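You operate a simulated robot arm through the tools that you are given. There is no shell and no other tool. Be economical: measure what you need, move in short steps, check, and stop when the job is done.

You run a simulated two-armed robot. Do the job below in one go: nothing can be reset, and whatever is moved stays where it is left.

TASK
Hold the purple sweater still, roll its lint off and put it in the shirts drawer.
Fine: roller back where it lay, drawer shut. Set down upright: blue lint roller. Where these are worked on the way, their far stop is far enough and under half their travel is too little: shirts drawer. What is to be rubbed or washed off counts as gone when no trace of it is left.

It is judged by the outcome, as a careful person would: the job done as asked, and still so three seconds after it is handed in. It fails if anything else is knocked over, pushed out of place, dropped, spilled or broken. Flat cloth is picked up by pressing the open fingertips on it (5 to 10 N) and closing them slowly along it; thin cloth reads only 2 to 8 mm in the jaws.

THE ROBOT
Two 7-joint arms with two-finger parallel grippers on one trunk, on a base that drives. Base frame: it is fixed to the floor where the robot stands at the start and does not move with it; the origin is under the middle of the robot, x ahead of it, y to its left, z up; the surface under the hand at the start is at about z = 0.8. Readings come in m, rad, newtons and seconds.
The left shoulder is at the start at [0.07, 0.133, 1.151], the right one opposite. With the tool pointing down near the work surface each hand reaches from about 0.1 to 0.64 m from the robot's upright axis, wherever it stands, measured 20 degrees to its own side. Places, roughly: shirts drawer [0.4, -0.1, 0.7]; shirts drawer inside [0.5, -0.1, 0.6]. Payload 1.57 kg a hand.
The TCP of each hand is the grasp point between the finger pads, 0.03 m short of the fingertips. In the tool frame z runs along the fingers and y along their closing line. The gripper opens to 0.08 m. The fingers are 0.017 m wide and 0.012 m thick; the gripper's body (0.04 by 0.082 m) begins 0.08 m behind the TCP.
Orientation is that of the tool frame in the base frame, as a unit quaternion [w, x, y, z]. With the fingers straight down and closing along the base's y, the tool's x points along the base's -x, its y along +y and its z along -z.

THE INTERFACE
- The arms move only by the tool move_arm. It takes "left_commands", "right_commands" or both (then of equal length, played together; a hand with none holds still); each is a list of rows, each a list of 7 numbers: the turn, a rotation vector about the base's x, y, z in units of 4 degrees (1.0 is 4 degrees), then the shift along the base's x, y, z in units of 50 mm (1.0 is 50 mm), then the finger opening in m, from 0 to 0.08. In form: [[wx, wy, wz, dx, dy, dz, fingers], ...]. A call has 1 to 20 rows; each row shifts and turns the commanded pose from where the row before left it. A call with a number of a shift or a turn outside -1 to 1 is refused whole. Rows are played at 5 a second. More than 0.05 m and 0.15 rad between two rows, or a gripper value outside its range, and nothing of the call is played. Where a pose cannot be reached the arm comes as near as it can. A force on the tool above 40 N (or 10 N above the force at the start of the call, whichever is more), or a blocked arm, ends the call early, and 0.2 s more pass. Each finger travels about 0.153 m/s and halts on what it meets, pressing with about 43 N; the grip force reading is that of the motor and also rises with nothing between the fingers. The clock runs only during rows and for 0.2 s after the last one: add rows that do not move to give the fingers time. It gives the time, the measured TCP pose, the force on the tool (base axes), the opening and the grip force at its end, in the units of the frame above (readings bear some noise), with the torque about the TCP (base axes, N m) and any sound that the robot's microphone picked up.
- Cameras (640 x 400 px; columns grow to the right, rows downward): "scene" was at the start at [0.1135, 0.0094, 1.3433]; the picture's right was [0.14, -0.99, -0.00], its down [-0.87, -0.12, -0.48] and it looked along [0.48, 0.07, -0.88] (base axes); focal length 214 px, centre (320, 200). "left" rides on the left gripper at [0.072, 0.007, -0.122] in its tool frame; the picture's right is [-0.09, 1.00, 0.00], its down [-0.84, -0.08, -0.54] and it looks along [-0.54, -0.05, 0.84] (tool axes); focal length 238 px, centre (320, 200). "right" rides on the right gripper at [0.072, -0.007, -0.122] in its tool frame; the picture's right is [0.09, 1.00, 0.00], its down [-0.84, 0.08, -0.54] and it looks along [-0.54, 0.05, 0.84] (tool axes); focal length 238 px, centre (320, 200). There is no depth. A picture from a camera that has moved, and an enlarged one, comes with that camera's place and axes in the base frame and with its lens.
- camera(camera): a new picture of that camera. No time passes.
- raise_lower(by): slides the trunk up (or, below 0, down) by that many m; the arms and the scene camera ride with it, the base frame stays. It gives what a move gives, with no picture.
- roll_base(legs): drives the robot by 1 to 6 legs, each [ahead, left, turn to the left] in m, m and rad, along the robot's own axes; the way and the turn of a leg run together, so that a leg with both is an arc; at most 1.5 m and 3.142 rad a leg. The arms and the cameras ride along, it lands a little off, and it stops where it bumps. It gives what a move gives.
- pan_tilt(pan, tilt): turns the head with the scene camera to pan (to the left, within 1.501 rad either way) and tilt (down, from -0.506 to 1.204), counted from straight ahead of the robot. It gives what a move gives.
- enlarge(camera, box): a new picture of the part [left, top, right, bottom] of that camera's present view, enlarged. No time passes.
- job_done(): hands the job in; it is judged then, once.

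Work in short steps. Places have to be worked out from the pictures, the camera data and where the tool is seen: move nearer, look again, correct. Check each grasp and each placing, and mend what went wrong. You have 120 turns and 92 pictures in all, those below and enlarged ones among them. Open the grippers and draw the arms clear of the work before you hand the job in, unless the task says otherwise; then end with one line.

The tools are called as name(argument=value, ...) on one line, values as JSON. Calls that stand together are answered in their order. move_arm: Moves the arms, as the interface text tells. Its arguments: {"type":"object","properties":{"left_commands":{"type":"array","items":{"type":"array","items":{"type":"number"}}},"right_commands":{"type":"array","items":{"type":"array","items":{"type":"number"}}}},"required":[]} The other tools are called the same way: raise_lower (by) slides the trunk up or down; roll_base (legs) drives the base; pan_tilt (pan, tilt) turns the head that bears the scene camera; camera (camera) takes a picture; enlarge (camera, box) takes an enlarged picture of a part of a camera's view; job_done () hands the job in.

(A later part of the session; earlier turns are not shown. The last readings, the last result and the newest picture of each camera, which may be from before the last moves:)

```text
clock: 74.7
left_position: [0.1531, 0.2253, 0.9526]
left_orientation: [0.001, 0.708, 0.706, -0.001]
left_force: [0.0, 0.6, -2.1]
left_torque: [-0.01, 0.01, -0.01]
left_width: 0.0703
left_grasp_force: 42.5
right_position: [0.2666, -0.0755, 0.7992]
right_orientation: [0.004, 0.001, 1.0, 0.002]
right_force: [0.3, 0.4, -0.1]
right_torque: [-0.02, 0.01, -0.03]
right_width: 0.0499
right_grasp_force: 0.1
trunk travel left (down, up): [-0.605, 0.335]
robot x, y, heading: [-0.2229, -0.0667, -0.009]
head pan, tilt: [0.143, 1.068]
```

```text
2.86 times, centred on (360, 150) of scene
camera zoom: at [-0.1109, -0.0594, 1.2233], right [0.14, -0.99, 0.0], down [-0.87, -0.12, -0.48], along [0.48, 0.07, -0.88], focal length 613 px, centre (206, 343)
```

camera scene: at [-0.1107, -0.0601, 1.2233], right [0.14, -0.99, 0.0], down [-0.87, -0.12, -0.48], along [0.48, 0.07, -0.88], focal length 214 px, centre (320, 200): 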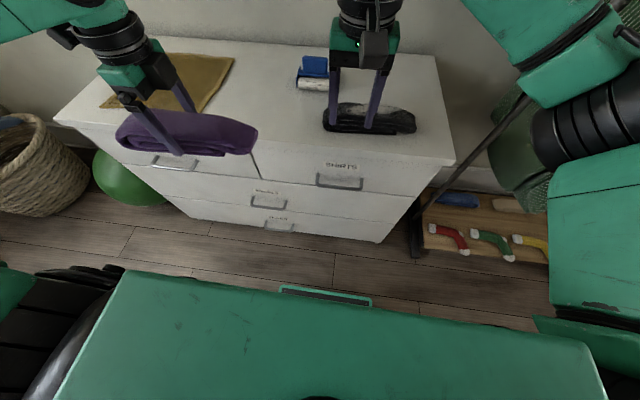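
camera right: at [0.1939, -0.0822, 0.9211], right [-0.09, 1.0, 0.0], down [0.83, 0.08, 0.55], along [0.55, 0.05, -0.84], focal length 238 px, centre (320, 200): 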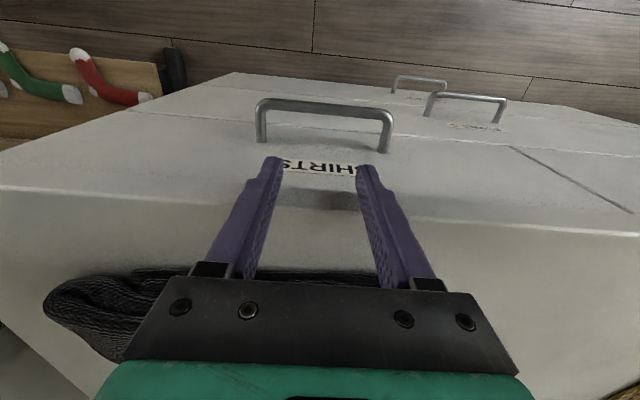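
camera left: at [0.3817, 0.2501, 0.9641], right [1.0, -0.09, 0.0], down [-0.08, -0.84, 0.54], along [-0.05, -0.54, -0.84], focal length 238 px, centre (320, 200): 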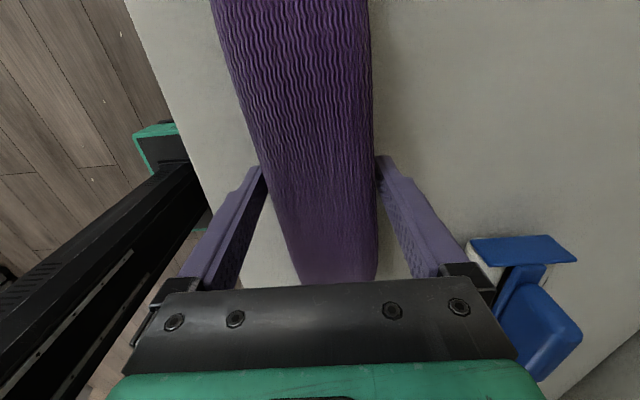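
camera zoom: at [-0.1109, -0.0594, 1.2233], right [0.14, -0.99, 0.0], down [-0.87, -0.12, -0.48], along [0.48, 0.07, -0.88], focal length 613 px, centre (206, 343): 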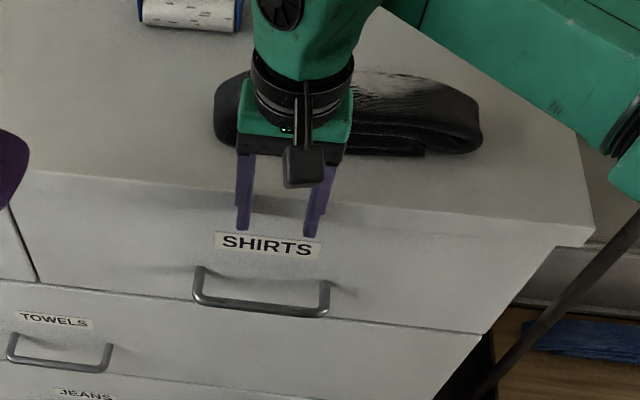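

Refined: bar at x ≈ 0.248, z ≈ 0.663; drawer face x ≈ 0.288; top edge x ≈ 0.277, so the gripper body needs clearance. I pitch the hand 15° (body toward robot) and descend to z ≈ 0.72 first.

move_arm(right_commands=[[0, -1, 0, -0.05, 0, 0, 0.05], [0, -1, 0, 0, 0, 0, 0.05], [0, -1, 0, 0, 0, 0, 0.05], [0, -0.75, 0, 0, 0, 0, 0.05], [0, 0, 0, 0, 0, -0.5, 0.05], [0, 0, 0, 0, 0, -0.5, 0.05], [0, 0, 0, 0, 0, -0.5, 0.05], [0, 0, 0, 0, 0, 0, 0.05]])

camera(camera="right")

enlarge(camera="scene", box=[280, 100, 420, 220])

```text
clock: 76.5
left_position: [0.1536, 0.2249, 0.9531]
left_orientation: [0.001, 0.709, 0.705, -0.002]
left_force: [-0.6, -0.4, -3.7]
left_torque: [-0.03, -0.02, 0.04]
left_width: 0.0704
left_grasp_force: 42.9
right_position: [0.2642, -0.0725, 0.7273]
right_orientation: [0.135, -0.001, 0.991, 0.001]
right_force: [-0.2, 0.2, 0.2]
right_torque: [0.0, 0.0, 0.02]
right_width: 0.0498
right_grasp_force: 0.0
trunk travel left (down, up): [-0.605, 0.335]
robot x, y, heading: [-0.2229, -0.0706, -0.006]
head pan, tilt: [0.143, 1.068]
```

```text
41 pictures are left
camera right: at [0.1628, -0.0795, 0.8253], right [-0.09, 1.0, -0.02], down [0.66, 0.08, 0.75], along [0.74, 0.05, -0.67], focal length 238 px, centre (320, 200)
```

right: 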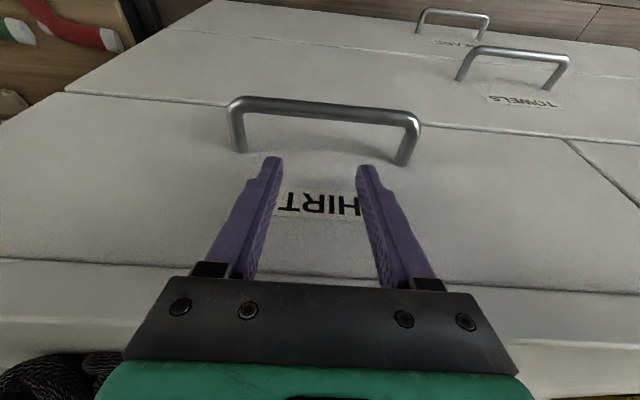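

```text
3.33 times, centred on (350, 160) of scene
camera zoom: at [-0.1106, -0.0597, 1.2232], right [0.14, -0.99, 0.0], down [-0.87, -0.12, -0.48], along [0.48, 0.07, -0.88], focal length 715 px, centre (220, 333)
```

zoom: 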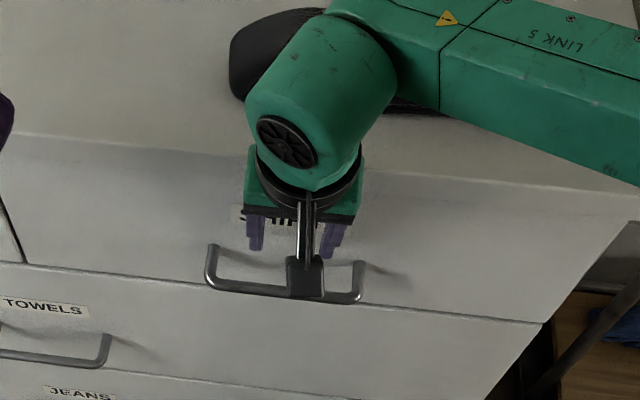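

Fingers are between the bar and the face line. I descend the last 6 cm in small steps, watching the force.

move_arm(right_commands=[[0, 0, 0, 0.02, 0, -0.4, 0.05], [0, 0, 0, 0, 0, -0.4, 0.05], [0, 0, 0, 0, 0, 0, 0.05]])

camera(camera="right")

```text
clock: 77.0
left_position: [0.1487, 0.2254, 0.956]
left_orientation: [0.002, 0.71, 0.705, 0.001]
left_force: [-0.2, -0.1, -3.4]
left_torque: [-0.02, -0.02, 0.0]
left_width: 0.0701
left_grasp_force: 42.7
right_position: [0.2668, -0.0701, 0.713]
right_orientation: [0.147, 0.001, 0.989, 0.008]
right_force: [-20.0, -6.2, 22.0]
right_torque: [0.11, -1.97, -0.46]
right_width: 0.0499
right_grasp_force: 0.1
trunk travel left (down, up): [-0.605, 0.335]
robot x, y, heading: [-0.2256, -0.0684, -0.008]
head pan, tilt: [0.143, 1.068]
stopped in row 2 (right hand): the force on the tool passed its limit at 53 N (the readings are from after the stop); the commanded pose is now the measured one
```

```text
39 pictures are left
camera right: at [0.1639, -0.0784, 0.808], right [-0.09, 1.0, -0.01], down [0.64, 0.06, 0.76], along [0.76, 0.06, -0.65], focal length 238 px, centre (320, 200)
```

right: 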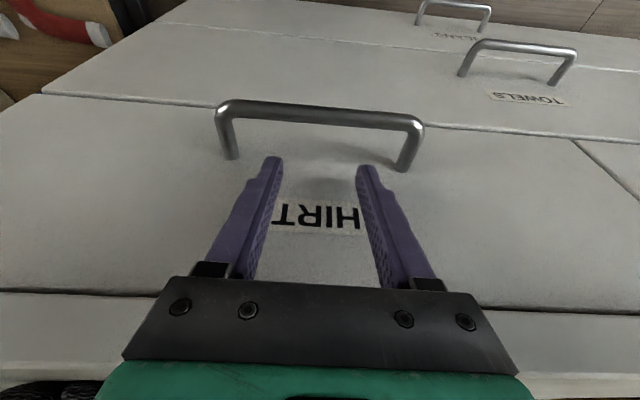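

The torque reading places the contact at the gripper body against the top edge [0.275, 0.80]. I back up, pitch to about 25°, and go down again at x = 0.262.

move_arm(right_commands=[[0, 0, 0, -0.3, 0, 0.4, 0.05], [0, -1, 0, 0, 0, 0, 0.05], [0, -1.0, 0, 0, 0, 0, 0.05], [0, -0.3, 0, 0, 0, 0, 0.05], [0, 0, 0, 0.0, 0, -0.4, 0.05], [0, 0, 0, 0.1, 0, -0.2, 0.05], [0, 0, 0, 0, 0, 0, 0.05]])

camera(camera="right")

```text
clock: 78.6
left_position: [0.1538, 0.2267, 0.9528]
left_orientation: [0.002, 0.71, 0.705, -0.001]
left_force: [0.0, 0.1, -3.3]
left_torque: [0.0, 0.04, -0.01]
left_width: 0.0705
left_grasp_force: 42.8
right_position: [0.2601, -0.0712, 0.6978]
right_orientation: [0.222, 0.001, 0.975, 0.007]
right_force: [0.0, -0.9, 0.4]
right_torque: [-0.01, -0.03, -0.04]
right_width: 0.05
right_grasp_force: 0.1
trunk travel left (down, up): [-0.605, 0.335]
robot x, y, heading: [-0.2198, -0.069, -0.006]
head pan, tilt: [0.143, 1.068]
```

```text
38 pictures are left
camera right: at [0.1433, -0.0785, 0.776], right [-0.09, 1.0, -0.03], down [0.52, 0.07, 0.85], along [0.85, 0.06, -0.52], focal length 238 px, centre (320, 200)
```

right: 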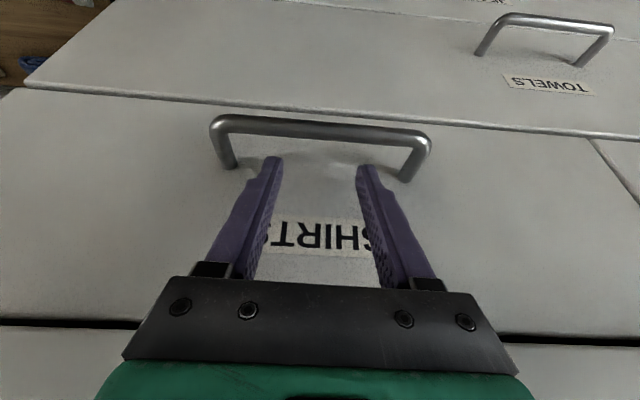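

No contact now. Down another 3 cm so the tips pass behind the bar.

move_arm(right_commands=[[0, 0, 0, 0.03, 0, -0.2, 0.05], [0, 0, 0, 0, 0, -0.2, 0.05], [0, 0, 0, 0, 0, -0.2, 0.05], [0, 0, 0, 0, 0, 0, 0.05]])

camera(camera="right")

```text
clock: 79.6
left_position: [0.1537, 0.2254, 0.953]
left_orientation: [0.001, 0.71, 0.704, -0.001]
left_force: [-0.3, -1.4, -3.8]
left_torque: [0.0, 0.0, -0.02]
left_width: 0.0704
left_grasp_force: 42.8
right_position: [0.2622, -0.0704, 0.6673]
right_orientation: [0.223, 0.001, 0.975, 0.007]
right_force: [1.6, -0.9, 2.7]
right_torque: [-0.04, 0.02, 0.06]
right_width: 0.0501
right_grasp_force: 0.1
trunk travel left (down, up): [-0.605, 0.335]
robot x, y, heading: [-0.2224, -0.0657, -0.005]
head pan, tilt: [0.143, 1.068]
```

```text
37 pictures are left
camera right: at [0.1454, -0.0786, 0.7457], right [-0.08, 1.0, -0.03], down [0.52, 0.07, 0.85], along [0.85, 0.06, -0.52], focal length 238 px, centre (320, 200)
```

right: 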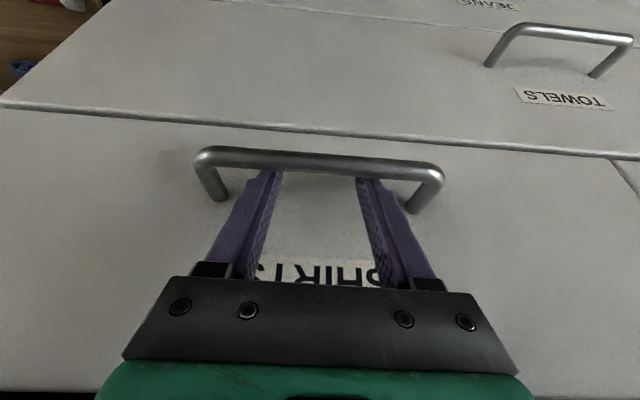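

The tips are hooked behind the bar. A few mm lower, then I pull gently with the arm.

move_arm(right_commands=[[0, 0, 0, 0, 0, -0.12, 0.05], [0, 0, 0, -0.3, 0, 0, 0.05], [0, 0, 0, -0.3, 0, 0, 0.05], [0, 0, 0, -0.4, 0, 0, 0.05], [0, 0, 0, -0.4, 0, 0, 0.05], [0, 0, 0, -0.4, 0, 0, 0.05], [0, 0, 0, 0, 0, 0, 0.05]])

camera(camera="scene")

```text
clock: 81.2
left_position: [0.1548, 0.2253, 0.9533]
left_orientation: [0.001, 0.71, 0.705, -0.001]
left_force: [1.3, 0.8, -3.3]
left_torque: [-0.01, 0.01, -0.01]
left_width: 0.0703
left_grasp_force: 42.6
right_position: [0.1716, -0.0707, 0.6613]
right_orientation: [0.223, 0.0, 0.975, 0.007]
right_force: [-0.1, -0.5, 0.2]
right_torque: [0.0, -0.01, 0.01]
right_width: 0.0502
right_grasp_force: 0.1
trunk travel left (down, up): [-0.605, 0.335]
robot x, y, heading: [-0.2249, -0.0683, -0.01]
head pan, tilt: [0.143, 1.068]
```

```text
36 pictures are left
camera scene: at [-0.1103, -0.0599, 1.2232], right [0.14, -0.99, 0.0], down [-0.87, -0.12, -0.48], along [0.48, 0.06, -0.88], focal length 214 px, centre (320, 200)
```

scene: 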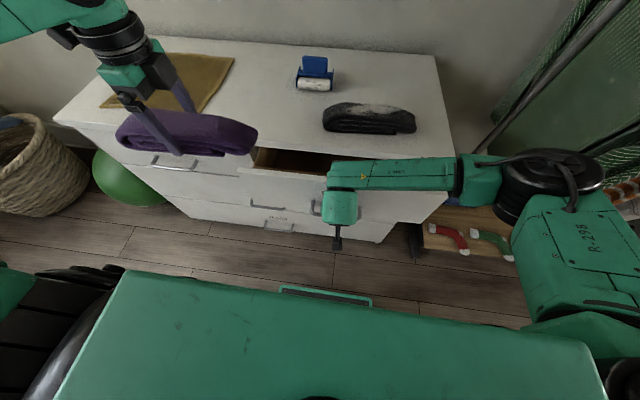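

The drawer slides freely, about 8 cm open. I pull further by backing the base 0.15 m with the hook held.

roll_base(legs=[[-0.15, 0, 0]])

camera(camera="scene")

```text
clock: 82.6
left_position: [0.0062, 0.2268, 0.953]
left_orientation: [0.001, 0.71, 0.704, -0.001]
left_force: [0.0, 0.6, -3.3]
left_torque: [0.0, -0.02, 0.0]
left_width: 0.0702
left_grasp_force: 42.8
right_position: [0.024, -0.0699, 0.6613]
right_orientation: [0.223, 0.001, 0.975, 0.006]
right_force: [0.6, 0.2, -0.3]
right_torque: [-0.01, -0.02, -0.03]
right_width: 0.0499
right_grasp_force: 0.1
trunk travel left (down, up): [-0.605, 0.335]
robot x, y, heading: [-0.3722, -0.0683, -0.01]
head pan, tilt: [0.143, 1.068]
```

```text
35 pictures are left
camera scene: at [-0.2584, -0.0588, 1.2232], right [0.13, -0.99, 0.0], down [-0.87, -0.12, -0.48], along [0.48, 0.06, -0.88], focal length 214 px, centre (320, 200)
```

scene: 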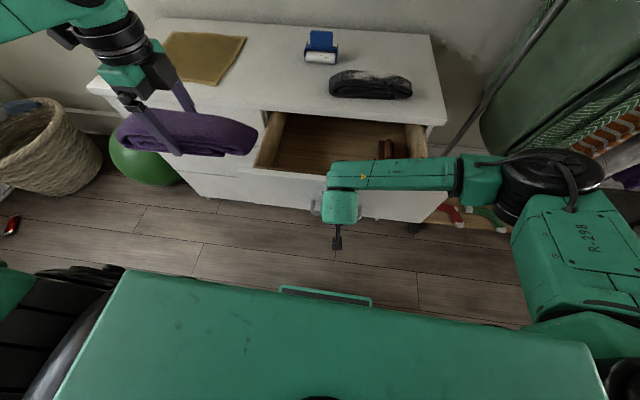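

Open about 23 cm; there is something brown in the drawer's right part. I pull 6 cm more with the arm, which would stop on the force limit.

move_arm(right_commands=[[0, 0, 0, -0.3, 0, 0, 0.05], [0, 0, 0, -0.3, 0, 0, 0.05], [0, 0, 0, -0.3, 0, 0, 0.05], [0, 0, 0, -0.3, 0, 0, 0.05], [0, 0, 0, 0, 0, 0, 0.05]])

enlarge(camera="scene", box=[220, 60, 460, 240])

```text
clock: 83.8
left_position: [0.0077, 0.2264, 0.952]
left_orientation: [0.001, 0.711, 0.704, -0.001]
left_force: [0.9, 1.0, -2.3]
left_torque: [-0.01, -0.02, 0.02]
left_width: 0.0699
left_grasp_force: 42.6
right_position: [-0.0362, -0.0708, 0.6608]
right_orientation: [0.222, 0.002, 0.975, 0.007]
right_force: [-0.6, 0.7, 0.0]
right_torque: [0.01, 0.03, 0.04]
right_width: 0.0499
right_grasp_force: 0.1
trunk travel left (down, up): [-0.605, 0.335]
robot x, y, heading: [-0.3721, -0.068, -0.012]
head pan, tilt: [0.143, 1.068]
```

```text
2.22 times, centred on (340, 150) of scene
camera zoom: at [-0.2583, -0.0589, 1.2231], right [0.13, -0.99, 0.0], down [-0.87, -0.12, -0.48], along [0.48, 0.06, -0.88], focal length 477 px, centre (276, 311)
```

zoom: 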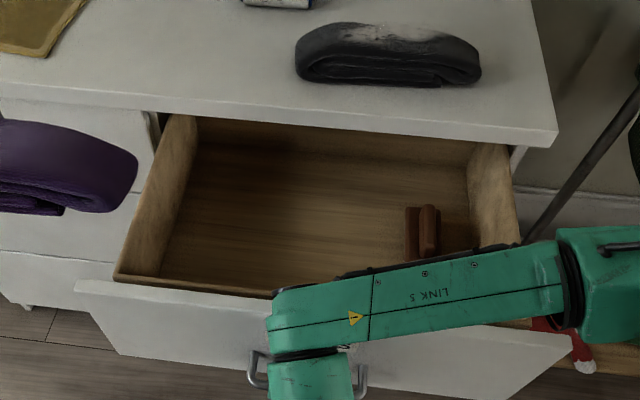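

Now open ~29 cm, well past half. The drawer's inside spans about y −0.29…0.15; the brown thing is at y ≈ −0.23, so the sweater goes at [0.11, 0.02]. First the right hand unhooks, rises and moves to its side.

move_arm(right_commands=[[0, 0, 0, 0.1, 0, 0, 0.05], [0, 0, 0, 0, 0, 0.6, 0.05], [0, 0, 0, 0, 0, 0.9, 0.05], [0, 0, 0, 0, 0, 0.9, 0.05], [0, 0, 0, 0, 0, 0.9, 0.05], [0, 0, 0, 0, 0, 0.9, 0.05], [0, 0, 0, 0, 0, 0.9, 0.05], [0, 1, 0, 0, -0.7, 0, 0.05], [0, 1, 0, 0, -0.7, 0, 0.05], [0, 1, 0, 0, -0.7, 0, 0.05], [0, 1, 0, 0, -0.7, 0, 0.05], [0, 1, 0, 0, -0.7, 0, 0.05], [0, 1, 0, 0, -0.6, 0, 0.05], [0, 0.4, 0, 0, 0, 0, 0.05], [0, 0, 0, 0, 0, 0, 0.05]])

camera(camera="scene")

```text
clock: 87.0
left_position: [0.0062, 0.2259, 0.9537]
left_orientation: [0.002, 0.71, 0.704, -0.001]
left_force: [-0.1, -0.9, -3.9]
left_torque: [0.06, -0.02, -0.01]
left_width: 0.0703
left_grasp_force: 42.9
right_position: [-0.0307, -0.275, 0.9177]
right_orientation: [0.002, 0.003, 1.0, 0.006]
right_force: [0.1, 0.3, 0.1]
right_torque: [0.01, 0.01, 0.02]
right_width: 0.0499
right_grasp_force: 0.1
trunk travel left (down, up): [-0.605, 0.335]
robot x, y, heading: [-0.3731, -0.0701, -0.007]
head pan, tilt: [0.143, 1.068]
```

```text
33 pictures are left
camera scene: at [-0.2589, -0.0591, 1.2233], right [0.13, -0.99, 0.0], down [-0.87, -0.12, -0.48], along [0.48, 0.06, -0.88], focal length 214 px, centre (320, 200)
```

scene: 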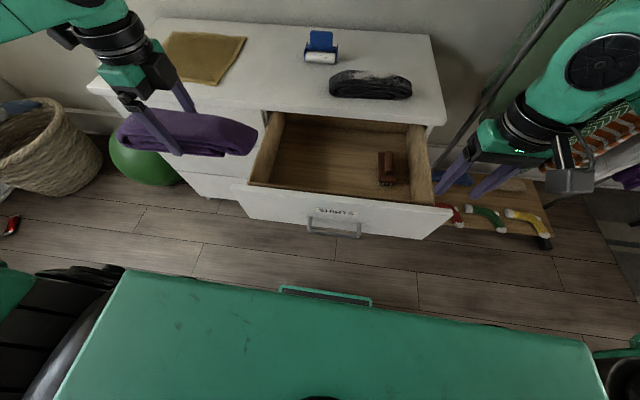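

The inside is clear to the left of the brown thing. I drive forward 0.07 and right 0.12 so that the drop spot lies in the left hand's good range.

roll_base(legs=[[0, -0.12, 0], [0.06, 0, 0]])

camera(camera="scene")

```text
clock: 88.8
left_position: [0.0653, 0.1062, 0.9532]
left_orientation: [0.001, 0.71, 0.704, -0.001]
left_force: [-0.5, -0.5, -3.8]
left_torque: [0.01, -0.01, 0.03]
left_width: 0.0699
left_grasp_force: 43.2
right_position: [0.0272, -0.3957, 0.9176]
right_orientation: [0.001, 0.003, 1.0, 0.007]
right_force: [0.0, -0.4, 0.4]
right_torque: [0.02, -0.02, 0.0]
right_width: 0.0498
right_grasp_force: 0.1
trunk travel left (down, up): [-0.605, 0.335]
robot x, y, heading: [-0.3169, -0.1862, -0.006]
head pan, tilt: [0.143, 1.068]
```

```text
32 pictures are left
camera scene: at [-0.1997, -0.1793, 1.2233], right [0.13, -0.99, 0.0], down [-0.87, -0.12, -0.48], along [0.48, 0.06, -0.88], focal length 214 px, centre (320, 200)
```

scene: 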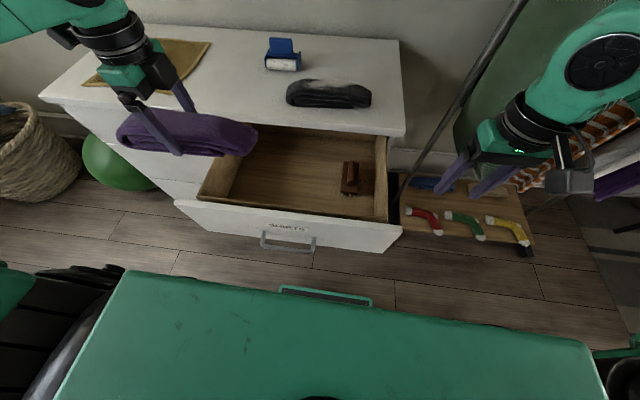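

Inside spans y ≈ −0.30…0.13. I bring the sweater to TCP [0.115, −0.025] and lower it to just over the drawer rim.

move_arm(left_commands=[[0, 0, 0, 0.2, -0.6, 0, 0.02], [0, 0, 0, 0.2, -0.6, 0, 0.02], [0, 0, 0, 0.3, -0.7, 0, 0.02], [0, 0, 0, 0.3, -0.7, 0, 0.02], [0, 0, 0, 0, 0, -0.7, 0.02], [0, 0, 0, 0, 0, -0.7, 0.02], [0, 0, 0, 0, 0, -0.6, 0.02], [0, 0, 0, 0, 0, 0, 0.02]])

camera(camera="scene")

camera(camera="left")

```text
clock: 90.6
left_position: [0.1154, -0.0244, 0.8528]
left_orientation: [0.002, 0.71, 0.704, 0.0]
left_force: [-0.2, -0.2, -3.9]
left_torque: [-0.02, 0.0, 0.01]
left_width: 0.07
left_grasp_force: 43.3
right_position: [0.0273, -0.3947, 0.9177]
right_orientation: [0.001, 0.003, 1.0, 0.006]
right_force: [0.5, -0.8, 0.5]
right_torque: [0.01, 0.01, -0.03]
right_width: 0.0499
right_grasp_force: 0.1
trunk travel left (down, up): [-0.605, 0.335]
robot x, y, heading: [-0.3145, -0.1849, -0.011]
head pan, tilt: [0.143, 1.068]
```

```text
31 pictures are left
camera scene: at [-0.1998, -0.1792, 1.2233], right [0.13, -0.99, 0.0], down [-0.87, -0.12, -0.48], along [0.48, 0.06, -0.88], focal length 214 px, centre (320, 200)
```

scene: 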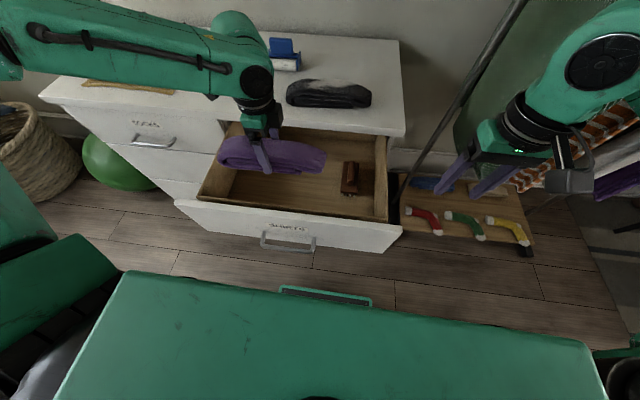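

```text
30 pictures are left
camera left: at [0.1212, 0.0472, 0.9749], right [0.99, -0.1, 0.0], down [-0.09, -0.83, 0.54], along [-0.05, -0.54, -0.84], focal length 238 px, centre (320, 200)
```

left: 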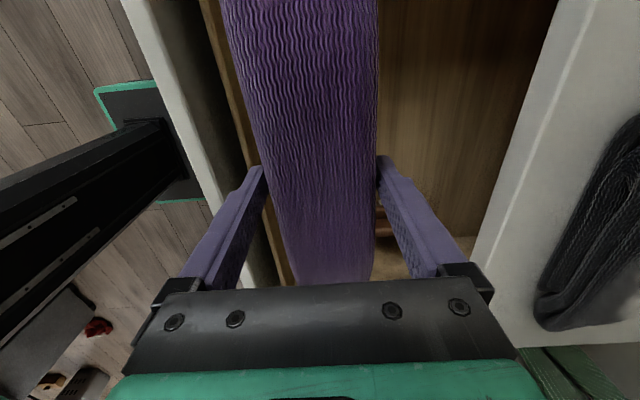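

The sweater is over the opening, with the drawer's near wall inner edge at x ≈ 0.035; I shift 10 mm inward and lower to TCP 0.70.

move_arm(left_commands=[[0, 0, 0, 0.2, 0, -0.6, 0.02], [0, 0, 0, 0, 0, -0.7, 0.02], [0, 0, 0, 0, 0, -0.8, 0.02], [0, 0, 0, 0, 0, -0.8, 0.02], [0, 0, 0, 0, 0, 0, 0.02]])

camera(camera="scene")

```text
clock: 91.8
left_position: [0.1257, -0.0277, 0.7084]
left_orientation: [0.001, 0.71, 0.704, -0.001]
left_force: [-0.2, -0.1, -2.7]
left_torque: [0.0, -0.01, 0.02]
left_width: 0.0699
left_grasp_force: 43.6
right_position: [0.0292, -0.3953, 0.9175]
right_orientation: [0.001, 0.002, 1.0, 0.006]
right_force: [0.3, 0.1, -0.6]
right_torque: [0.02, 0.01, -0.02]
right_width: 0.05
right_grasp_force: 0.0
trunk travel left (down, up): [-0.605, 0.335]
robot x, y, heading: [-0.3139, -0.1883, -0.009]
head pan, tilt: [0.143, 1.068]
```

```text
29 pictures are left
camera scene: at [-0.2, -0.1794, 1.2233], right [0.13, -0.99, 0.0], down [-0.87, -0.12, -0.48], along [0.48, 0.06, -0.88], focal length 214 px, centre (320, 200)
```

scene: 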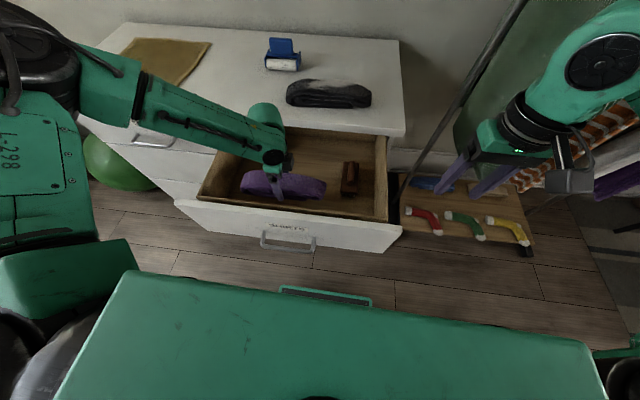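

It goes in well with clear gaps. I lower on in 1 cm, then smaller steps until the floor carries it.

move_arm(left_commands=[[0, 0, 0, 0, 0, -0.2, 0.02], [0, 0, 0, 0, 0, -0.2, 0.02], [0, 0, 0, 0, 0, -0.2, 0.02], [0, 0, 0, 0, 0, -0.1, 0.02], [0, 0, 0, 0, 0, 0, 0.02]])

move_arm(left_commands=[[0, 0, 0, 0, 0, -0.1, 0.02], [0, 0, 0, 0, 0, -0.1, 0.02], [0, 0, 0, 0, 0, 0, 0.02]])

```text
clock: 93.0
left_position: [0.1198, -0.0191, 0.6803]
left_orientation: [0.002, 0.71, 0.704, 0.0]
left_force: [0.4, -0.4, -2.3]
left_torque: [0.0, -0.02, 0.01]
left_width: 0.0699
left_grasp_force: 42.9
left hand out of reach, approached as far as the arm can: row 3
right_position: [0.0291, -0.3941, 0.9179]
right_orientation: [0.002, 0.003, 1.0, 0.006]
right_force: [-0.3, 0.9, -0.1]
right_torque: [-0.01, -0.02, -0.02]
right_width: 0.0499
right_grasp_force: 0.0
trunk travel left (down, up): [-0.605, 0.335]
robot x, y, heading: [-0.3136, -0.1872, -0.01]
head pan, tilt: [0.143, 1.068]
```

```text
clock: 93.8
left_position: [0.1163, -0.0153, 0.6737]
left_orientation: [0.002, 0.71, 0.704, -0.001]
left_force: [-0.3, -0.2, -3.0]
left_torque: [0.01, 0.01, 0.01]
left_width: 0.0696
left_grasp_force: 42.6
left hand out of reach, approached as far as the arm can: row 1, 2
right_position: [0.0289, -0.3954, 0.9171]
right_orientation: [0.0, 0.002, 1.0, 0.006]
right_force: [0.3, 0.0, 0.6]
right_torque: [0.02, -0.01, 0.01]
right_width: 0.0499
right_grasp_force: 0.0
trunk travel left (down, up): [-0.605, 0.335]
robot x, y, heading: [-0.3145, -0.1859, -0.013]
head pan, tilt: [0.143, 1.068]
```

The arm reaches its limit downward, so I lower the trunk in small bits instead.

raise_lower(by=-0.02)

raise_lower(by=-0.006)

enlarge(camera="scene", box=[190, 90, 410, 250])

```text
clock: 94.4
left_position: [0.1161, -0.0152, 0.6551]
left_orientation: [0.002, 0.71, 0.704, 0.0]
left_force: [-0.8, 0.0, -3.7]
left_torque: [-0.03, -0.01, 0.0]
left_width: 0.0697
left_grasp_force: 43.1
right_position: [0.0282, -0.3954, 0.8972]
right_orientation: [0.002, 0.002, 1.0, 0.006]
right_force: [-0.5, -0.2, -0.1]
right_torque: [-0.01, -0.02, -0.02]
right_width: 0.0499
right_grasp_force: 0.1
trunk travel left (down, up): [-0.585, 0.355]
robot x, y, heading: [-0.3138, -0.1867, -0.012]
head pan, tilt: [0.143, 1.068]
```

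```text
clock: 95.0
left_position: [0.117, -0.0152, 0.6481]
left_orientation: [0.001, 0.71, 0.704, -0.001]
left_force: [0.3, 0.5, -2.8]
left_torque: [0.02, 0.01, 0.01]
left_width: 0.0699
left_grasp_force: 43.2
right_position: [0.0283, -0.395, 0.8907]
right_orientation: [0.001, 0.003, 1.0, 0.006]
right_force: [-0.1, 0.1, -0.2]
right_torque: [0.01, -0.02, -0.01]
right_width: 0.05
right_grasp_force: 0.2
trunk travel left (down, up): [-0.579, 0.361]
robot x, y, heading: [-0.3177, -0.1828, -0.012]
head pan, tilt: [0.143, 1.068]
```

```text
2.50 times, centred on (300, 170) of scene
camera zoom: at [-0.1996, -0.1792, 1.1972], right [0.13, -0.99, 0.0], down [-0.87, -0.12, -0.48], along [0.48, 0.06, -0.88], focal length 536 px, centre (370, 275)
```

zoom: 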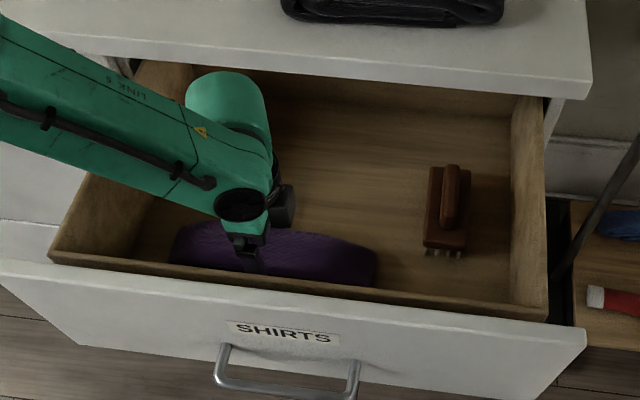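

The brown thing is a brush, well clear. Lowering on in 4 mm steps.

raise_lower(by=-0.005)

raise_lower(by=-0.004)

raise_lower(by=-0.004)

```text
clock: 95.5
left_position: [0.1156, -0.0164, 0.6478]
left_orientation: [0.005, 0.709, 0.705, 0.002]
left_force: [0.9, 7.6, 33.0]
left_torque: [-0.46, 1.07, 0.11]
left_width: 0.0699
left_grasp_force: 42.9
right_position: [0.026, -0.3947, 0.8878]
right_orientation: [0.003, 0.003, 1.0, 0.006]
right_force: [0.2, -0.9, 0.1]
right_torque: [-0.01, -0.02, 0.02]
right_width: 0.0497
right_grasp_force: 0.1
trunk travel left (down, up): [-0.574, 0.366]
robot x, y, heading: [-0.3135, -0.1863, -0.008]
head pan, tilt: [0.143, 1.068]
```

```text
clock: 95.8
left_position: [0.1198, -0.0156, 0.6475]
left_orientation: [0.006, 0.71, 0.705, 0.005]
left_force: [0.9, 3.3, 20.3]
left_torque: [-0.14, 0.79, -0.08]
left_width: 0.0698
left_grasp_force: 43.1
right_position: [0.027, -0.3951, 0.8868]
right_orientation: [0.002, 0.003, 1.0, 0.006]
right_force: [-0.9, 0.2, -0.6]
right_torque: [-0.02, 0.01, 0.01]
right_width: 0.0498
right_grasp_force: 0.1
trunk travel left (down, up): [-0.574, 0.366]
robot x, y, heading: [-0.3126, -0.1928, -0.007]
head pan, tilt: [0.143, 1.068]
stopped: the force on the tool passed its limit at 47 N (the readings are from after the stop); the commanded pose is now the measured one
```

```text
clock: 96.3
left_position: [0.1233, -0.0158, 0.6474]
left_orientation: [0.008, 0.709, 0.706, 0.006]
left_force: [1.0, 3.0, 22.6]
left_torque: [0.09, 0.81, -0.01]
left_width: 0.0699
left_grasp_force: 42.6
right_position: [0.028, -0.3952, 0.8838]
right_orientation: [0.002, 0.003, 1.0, 0.005]
right_force: [-0.5, -0.4, -0.7]
right_torque: [-0.01, 0.03, -0.01]
right_width: 0.0499
right_grasp_force: 0.1
trunk travel left (down, up): [-0.571, 0.369]
robot x, y, heading: [-0.3158, -0.1889, -0.013]
head pan, tilt: [0.143, 1.068]
stopped: the force on the tool passed its limit at 44 N (the readings are from after the stop); the commanded pose is now the measured one
```

The sweater rests on the drawer floor. I ease the trunk up, open the fingers fully, and lift straight out with the trunk.

raise_lower(by=0.006)

move_arm(left_commands=[[0, 0, 0, 0, 0, 0, 0.074], [0, 0, 0, 0, 0, 0, 0.08], [0, 0, 0, 0, 0, 0, 0.08], [0, 0, 0, 0, 0, 0, 0.08]])

raise_lower(by=0.04)

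enlarge(camera="scene", box=[190, 90, 410, 250])

camera(camera="left")

```text
clock: 96.8
left_position: [0.1216, -0.0152, 0.651]
left_orientation: [0.006, 0.708, 0.706, 0.004]
left_force: [0.1, 0.2, -4.1]
left_torque: [0.0, -0.02, 0.03]
left_width: 0.0701
left_grasp_force: 43.0
right_position: [0.0284, -0.3941, 0.8889]
right_orientation: [0.001, 0.002, 1.0, 0.006]
right_force: [-0.5, 0.0, 0.3]
right_torque: [0.0, 0.03, 0.0]
right_width: 0.0502
right_grasp_force: 0.0
trunk travel left (down, up): [-0.577, 0.363]
robot x, y, heading: [-0.3139, -0.1859, -0.011]
head pan, tilt: [0.143, 1.068]
```

```text
clock: 97.8
left_position: [0.1214, -0.0161, 0.6506]
left_orientation: [0.006, 0.71, 0.704, 0.006]
left_force: [-0.6, 0.2, -0.1]
left_torque: [0.0, 0.0, -0.03]
left_width: 0.0798
left_grasp_force: 0.0
right_position: [0.0291, -0.395, 0.8893]
right_orientation: [0.001, 0.002, 1.0, 0.007]
right_force: [-0.3, 0.0, -0.2]
right_torque: [0.03, 0.01, 0.01]
right_width: 0.0502
right_grasp_force: 0.0
trunk travel left (down, up): [-0.577, 0.363]
robot x, y, heading: [-0.3124, -0.1881, -0.007]
head pan, tilt: [0.143, 1.068]
```

```text
clock: 98.6
left_position: [0.123, -0.0138, 0.6917]
left_orientation: [0.006, 0.71, 0.704, 0.004]
left_force: [-0.3, 0.2, -0.1]
left_torque: [0.01, 0.03, 0.02]
left_width: 0.0801
left_grasp_force: 0.0
right_position: [0.0286, -0.395, 0.9298]
right_orientation: [0.001, 0.003, 1.0, 0.006]
right_force: [0.0, -0.6, -0.3]
right_torque: [-0.01, 0.03, 0.02]
right_width: 0.05
right_grasp_force: 0.0
trunk travel left (down, up): [-0.617, 0.323]
robot x, y, heading: [-0.3113, -0.1856, -0.01]
head pan, tilt: [0.143, 1.068]
```

```text
2.50 times, centred on (300, 170) of scene
camera zoom: at [-0.1995, -0.1792, 1.2356], right [0.13, -0.99, 0.0], down [-0.87, -0.12, -0.48], along [0.48, 0.06, -0.88], focal length 536 px, centre (370, 275)
```

zoom: 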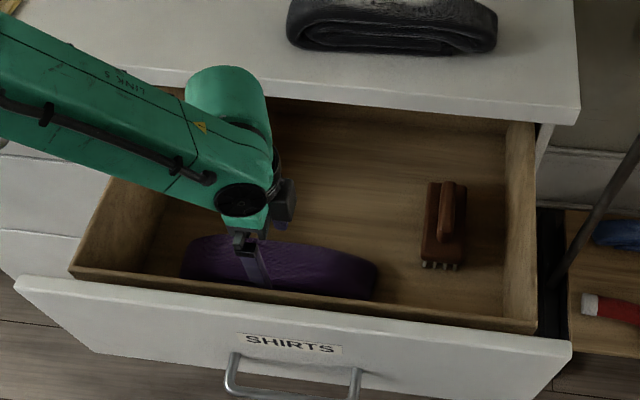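

```text
26 pictures are left
camera left: at [0.1254, 0.0561, 0.8133], right [1.0, -0.1, 0.01], down [-0.09, -0.83, 0.54], along [-0.04, -0.54, -0.84], focal length 238 px, centre (320, 200)
```

left: 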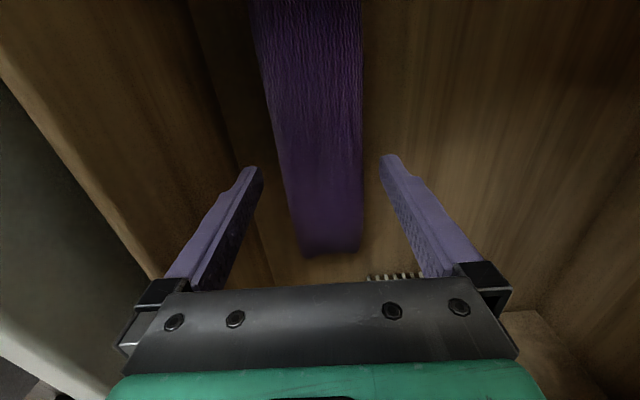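

Released and lying flat inside. I raise the left hand out of the drawer and swing it to its side.

move_arm(left_commands=[[0, 0, 0, 0, 0, 0.5, 0.08], [0, 0, 0, 0, 0, 0.9, 0.08], [0, 0, 0, 0, 0, 0.9, 0.08], [0, 0, 0, 0, 0, 0.9, 0.08], [0, 0, 0, 0, 0, 0.9, 0.08], [0, 0, 0, -0.2, 0.8, 0, 0.06], [0, 0, 0, -0.2, 0.8, 0, 0.06], [0, 0, 0, -0.2, 0.8, 0, 0.06], [0, 0, 0, 0, 0.8, 0, 0.06], [0, 0, 0, 0, 0, 0, 0.06]])

camera(camera="scene")

```text
clock: 100.8
left_position: [0.0908, 0.1455, 0.8955]
left_orientation: [0.005, 0.71, 0.704, 0.005]
left_force: [0.7, -0.9, -0.8]
left_torque: [0.03, -0.01, -0.02]
left_width: 0.0601
left_grasp_force: 0.0
right_position: [0.0292, -0.3963, 0.9292]
right_orientation: [0.001, 0.003, 1.0, 0.007]
right_force: [0.3, -0.1, 0.2]
right_torque: [0.02, -0.04, 0.02]
right_width: 0.0499
right_grasp_force: 0.1
trunk travel left (down, up): [-0.617, 0.323]
robot x, y, heading: [-0.3156, -0.1896, -0.01]
head pan, tilt: [0.143, 1.068]
```

```text
25 pictures are left
camera scene: at [-0.1998, -0.1801, 1.2356], right [0.13, -0.99, 0.0], down [-0.87, -0.12, -0.48], along [0.48, 0.07, -0.88], focal length 214 px, centre (320, 200)
```

scene: 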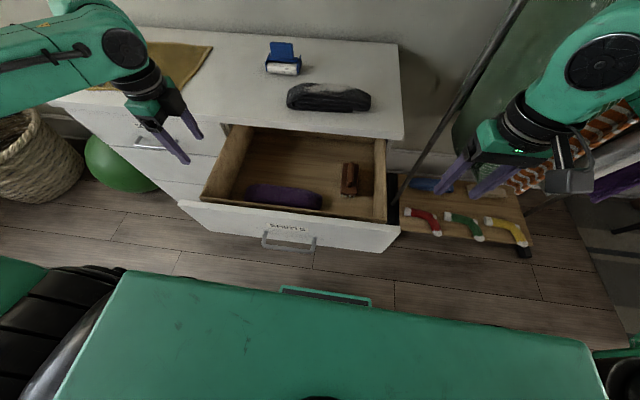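

Sweater and brush lie in the drawer, all else in place. To shut it I reposition the base (0.12 left, 0.05 back), pitch the right hand 25° with closed fingers and bring it in front of the drawer face above the bar.

roll_base(legs=[[-0.05, 0, 0], [0, 0.12, 0]])

move_arm(right_commands=[[0, -1, 0, -0.2, 0.6, 0.3, 0.0], [0, -1, 0, 0, 0.7, 0.3, 0.0], [0, -1, 0, 0, 0.7, 0, 0.0], [0, -1, 0, 0, 0.7, 0, 0.0], [0, -1, 0, 0, 0.7, 0, 0.0], [0, -1, 0, 0, 0.6, 0, 0.0], [0, -0.4, 0, 0, 0, 0, 0.0], [0, 0, 0, 0, 0, 0, 0.0]])

camera(camera="right")

```text
clock: 102.6
left_position: [0.043, 0.2652, 0.8957]
left_orientation: [0.005, 0.71, 0.705, 0.004]
left_force: [-0.7, -0.2, -1.4]
left_torque: [0.01, -0.01, 0.01]
left_width: 0.0601
left_grasp_force: 0.0
right_position: [-0.0202, -0.2758, 0.9296]
right_orientation: [0.001, 0.004, 1.0, 0.006]
right_force: [0.8, 0.3, -0.2]
right_torque: [0.01, -0.03, 0.0]
right_width: 0.05
right_grasp_force: 0.0
trunk travel left (down, up): [-0.617, 0.323]
robot x, y, heading: [-0.3601, -0.0662, -0.007]
head pan, tilt: [0.143, 1.068]
```

```text
clock: 104.4
left_position: [0.0424, 0.2652, 0.895]
left_orientation: [0.006, 0.71, 0.704, 0.004]
left_force: [-0.2, 0.4, 0.0]
left_torque: [0.01, -0.01, 0.0]
left_width: 0.0601
left_grasp_force: 0.0
right_position: [-0.0294, -0.0746, 0.959]
right_orientation: [0.224, 0.001, 0.975, 0.007]
right_force: [0.1, -0.1, -0.8]
right_torque: [-0.01, -0.02, -0.02]
right_width: 0.0
right_grasp_force: 21.6
trunk travel left (down, up): [-0.617, 0.323]
robot x, y, heading: [-0.3621, -0.0694, -0.011]
head pan, tilt: [0.143, 1.068]
```

```text
24 pictures are left
camera right: at [-0.1474, -0.0821, 1.0374], right [-0.08, 1.0, -0.03], down [0.52, 0.07, 0.85], along [0.85, 0.06, -0.52], focal length 238 px, centre (320, 200)
```

right: 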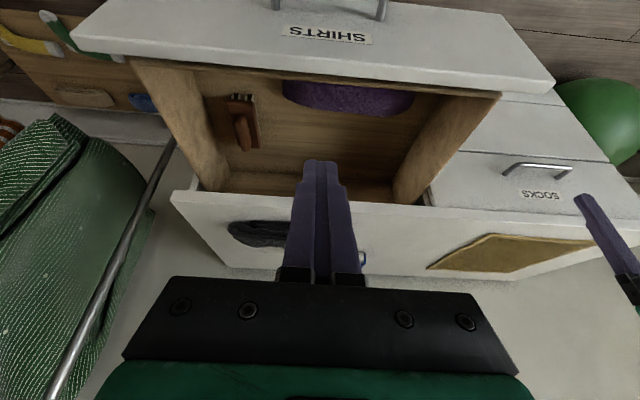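

The face top is at x ≈ 0, z ≈ 0.768, as reckoned. I move to x = −0.06 and lower to TCP z ≈ 0.73.

move_arm(right_commands=[[0, 0, 0, -0.7, 0, 0, 0.0], [0, 0, 0, 0, 0, -0.9, 0.0], [0, 0, 0, 0, 0, -0.9, 0.0], [0, 0, 0, 0, 0, -0.9, 0.0], [0, 0, 0, 0, 0, -0.9, 0.0], [0, 0, 0, 0, 0, -0.9, 0.0], [0, 0, 0, 0, 0, 0, 0.0]])

camera(camera="right")

```text
clock: 106.0
left_position: [0.0426, 0.2653, 0.8953]
left_orientation: [0.007, 0.71, 0.704, 0.005]
left_force: [0.4, -0.2, 0.1]
left_torque: [0.02, -0.02, 0.02]
left_width: 0.0599
left_grasp_force: 0.0
right_position: [-0.0647, -0.0768, 0.733]
right_orientation: [0.222, 0.003, 0.975, 0.006]
right_force: [-0.4, 0.2, 0.7]
right_torque: [0.03, 0.0, -0.01]
right_width: 0.0
right_grasp_force: 21.6
trunk travel left (down, up): [-0.617, 0.323]
robot x, y, heading: [-0.3622, -0.0704, -0.007]
head pan, tilt: [0.143, 1.068]
```

```text
23 pictures are left
camera right: at [-0.1817, -0.0841, 0.8116], right [-0.08, 1.0, -0.03], down [0.52, 0.06, 0.85], along [0.85, 0.06, -0.52], focal length 238 px, centre (320, 200)
```

right: 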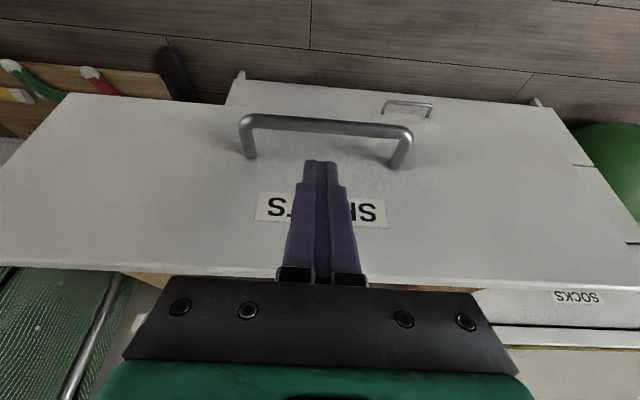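

In front of the face, centred above the handle. I push gently with the arm first.

move_arm(right_commands=[[0, 0, 0, 0.4, 0, 0, 0.0], [0, 0, 0, 0.4, 0, 0, 0.0], [0, 0, 0, 0.4, 0, 0, 0.0], [0, 0, 0, 0.4, 0, 0, 0.0], [0, 0, 0, 0.4, 0, 0, 0.0], [0, 0, 0, 0.4, 0, 0, 0.0], [0, 0, 0, 0.4, 0, 0, 0.0], [0, 0, 0, 0.4, 0, 0, 0.0], [0, 0, 0, 0, 0, 0, 0.0]])

camera(camera="scene")

```text
clock: 108.0
left_position: [0.0425, 0.2652, 0.8947]
left_orientation: [0.007, 0.71, 0.705, 0.005]
left_force: [-0.6, 0.4, -0.2]
left_torque: [-0.04, -0.03, 0.0]
left_width: 0.0598
left_grasp_force: 0.1
right_position: [0.0955, -0.0753, 0.7343]
right_orientation: [0.223, 0.002, 0.975, 0.007]
right_force: [-0.1, 0.1, -0.5]
right_torque: [-0.02, -0.01, 0.01]
right_width: 0.0
right_grasp_force: 21.1
trunk travel left (down, up): [-0.617, 0.323]
robot x, y, heading: [-0.3612, -0.07, -0.008]
head pan, tilt: [0.143, 1.068]
```

```text
22 pictures are left
camera scene: at [-0.249, -0.059, 1.2356], right [0.13, -0.99, 0.0], down [-0.87, -0.12, -0.48], along [0.48, 0.06, -0.88], focal length 214 px, centre (320, 200)
```

scene: 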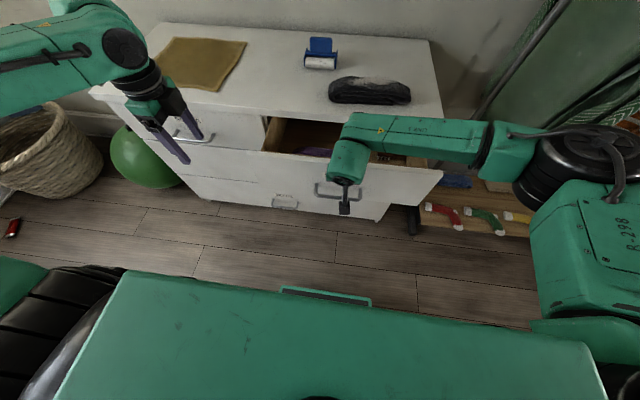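

The drawer is closing smoothly. I push on by driving forward 0.12 m, then finish with the arm.

roll_base(legs=[[0.12, 0, 0]])

move_arm(right_commands=[[0, 0, 0, 0.2, 0, 0, 0.0], [0, 0, 0, 0.2, 0, 0, 0.0], [0, 0, 0, 0.2, 0, 0, 0.0], [0, 0, 0, 0.1, 0, 0, 0.0], [0, 0, 0, 0.1, 0, 0, 0.0], [0, 0, 0, 0.1, 0, 0, 0.0], [0, 0, 0, 0.1, 0, 0, 0.0], [0, 0, 0, 0.1, 0, 0, 0.0], [0, 0, 0, 0.1, 0, 0, 0.0], [0, 0, 0, 0, 0, 0, 0.0]])

camera(camera="scene")

camera(camera="right")

```text
clock: 109.2
left_position: [0.1625, 0.2621, 0.8963]
left_orientation: [0.006, 0.711, 0.703, 0.004]
left_force: [-0.8, -0.4, 0.3]
left_torque: [-0.03, -0.01, -0.02]
left_width: 0.0603
left_grasp_force: 0.0
right_position: [0.2133, -0.0777, 0.7346]
right_orientation: [0.222, 0.004, 0.975, 0.006]
right_force: [0.6, -0.4, 1.1]
right_torque: [-0.03, -0.01, -0.01]
right_width: 0.0002
right_grasp_force: 21.2
trunk travel left (down, up): [-0.617, 0.323]
robot x, y, heading: [-0.2426, -0.0712, -0.01]
head pan, tilt: [0.143, 1.068]
```

```text
clock: 111.4
left_position: [0.1617, 0.2622, 0.896]
left_orientation: [0.007, 0.711, 0.703, 0.006]
left_force: [0.4, 0.4, 0.3]
left_torque: [0.0, 0.02, 0.0]
left_width: 0.0601
left_grasp_force: 0.0
right_position: [0.2719, -0.0784, 0.7352]
right_orientation: [0.223, 0.003, 0.975, 0.007]
right_force: [-6.4, -1.3, -0.7]
right_torque: [-0.05, 0.17, 0.02]
right_width: 0.0
right_grasp_force: 21.0
trunk travel left (down, up): [-0.617, 0.323]
robot x, y, heading: [-0.2396, -0.0664, -0.01]
head pan, tilt: [0.143, 1.068]
```

```text
21 pictures are left
camera scene: at [-0.1317, -0.0609, 1.2357], right [0.13, -0.99, 0.0], down [-0.87, -0.11, -0.48], along [0.48, 0.06, -0.88], focal length 214 px, centre (320, 200)
```

scene: 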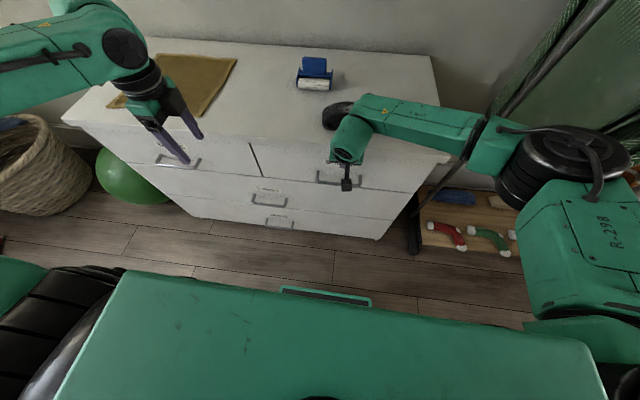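

```text
20 pictures are left
camera right: at [0.155, -0.0866, 0.814], right [-0.08, 1.0, -0.03], down [0.52, 0.06, 0.85], along [0.85, 0.05, -0.52], focal length 238 px, centre (320, 200)
```

right: 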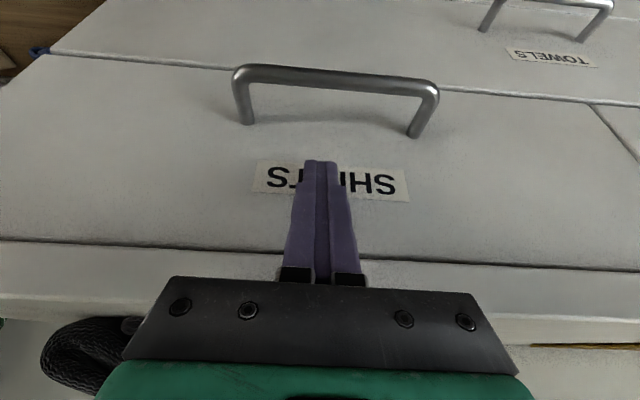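

The force rose to 6 N and the front looks flush. I press a little more to be sure it's at its stop.

move_arm(right_commands=[[0, 0, 0, 0.06, 0, 0, 0.0], [0, 0, 0, 0.06, 0, 0, 0.0], [0, 0, 0, 0, 0, 0, 0.0]])

```text
clock: 112.2
left_position: [0.157, 0.262, 0.8987]
left_orientation: [0.008, 0.71, 0.704, 0.006]
left_force: [-0.2, 0.7, 0.1]
left_torque: [0.02, 0.01, 0.02]
left_width: 0.06
left_grasp_force: 0.0
right_position: [0.2728, -0.0785, 0.7353]
right_orientation: [0.221, 0.004, 0.975, 0.006]
right_force: [-37.1, -7.0, -6.9]
right_torque: [-0.33, 1.03, -0.12]
right_width: 0.0
right_grasp_force: 20.7
trunk travel left (down, up): [-0.617, 0.323]
robot x, y, heading: [-0.2414, -0.0728, -0.014]
head pan, tilt: [0.143, 1.068]
```

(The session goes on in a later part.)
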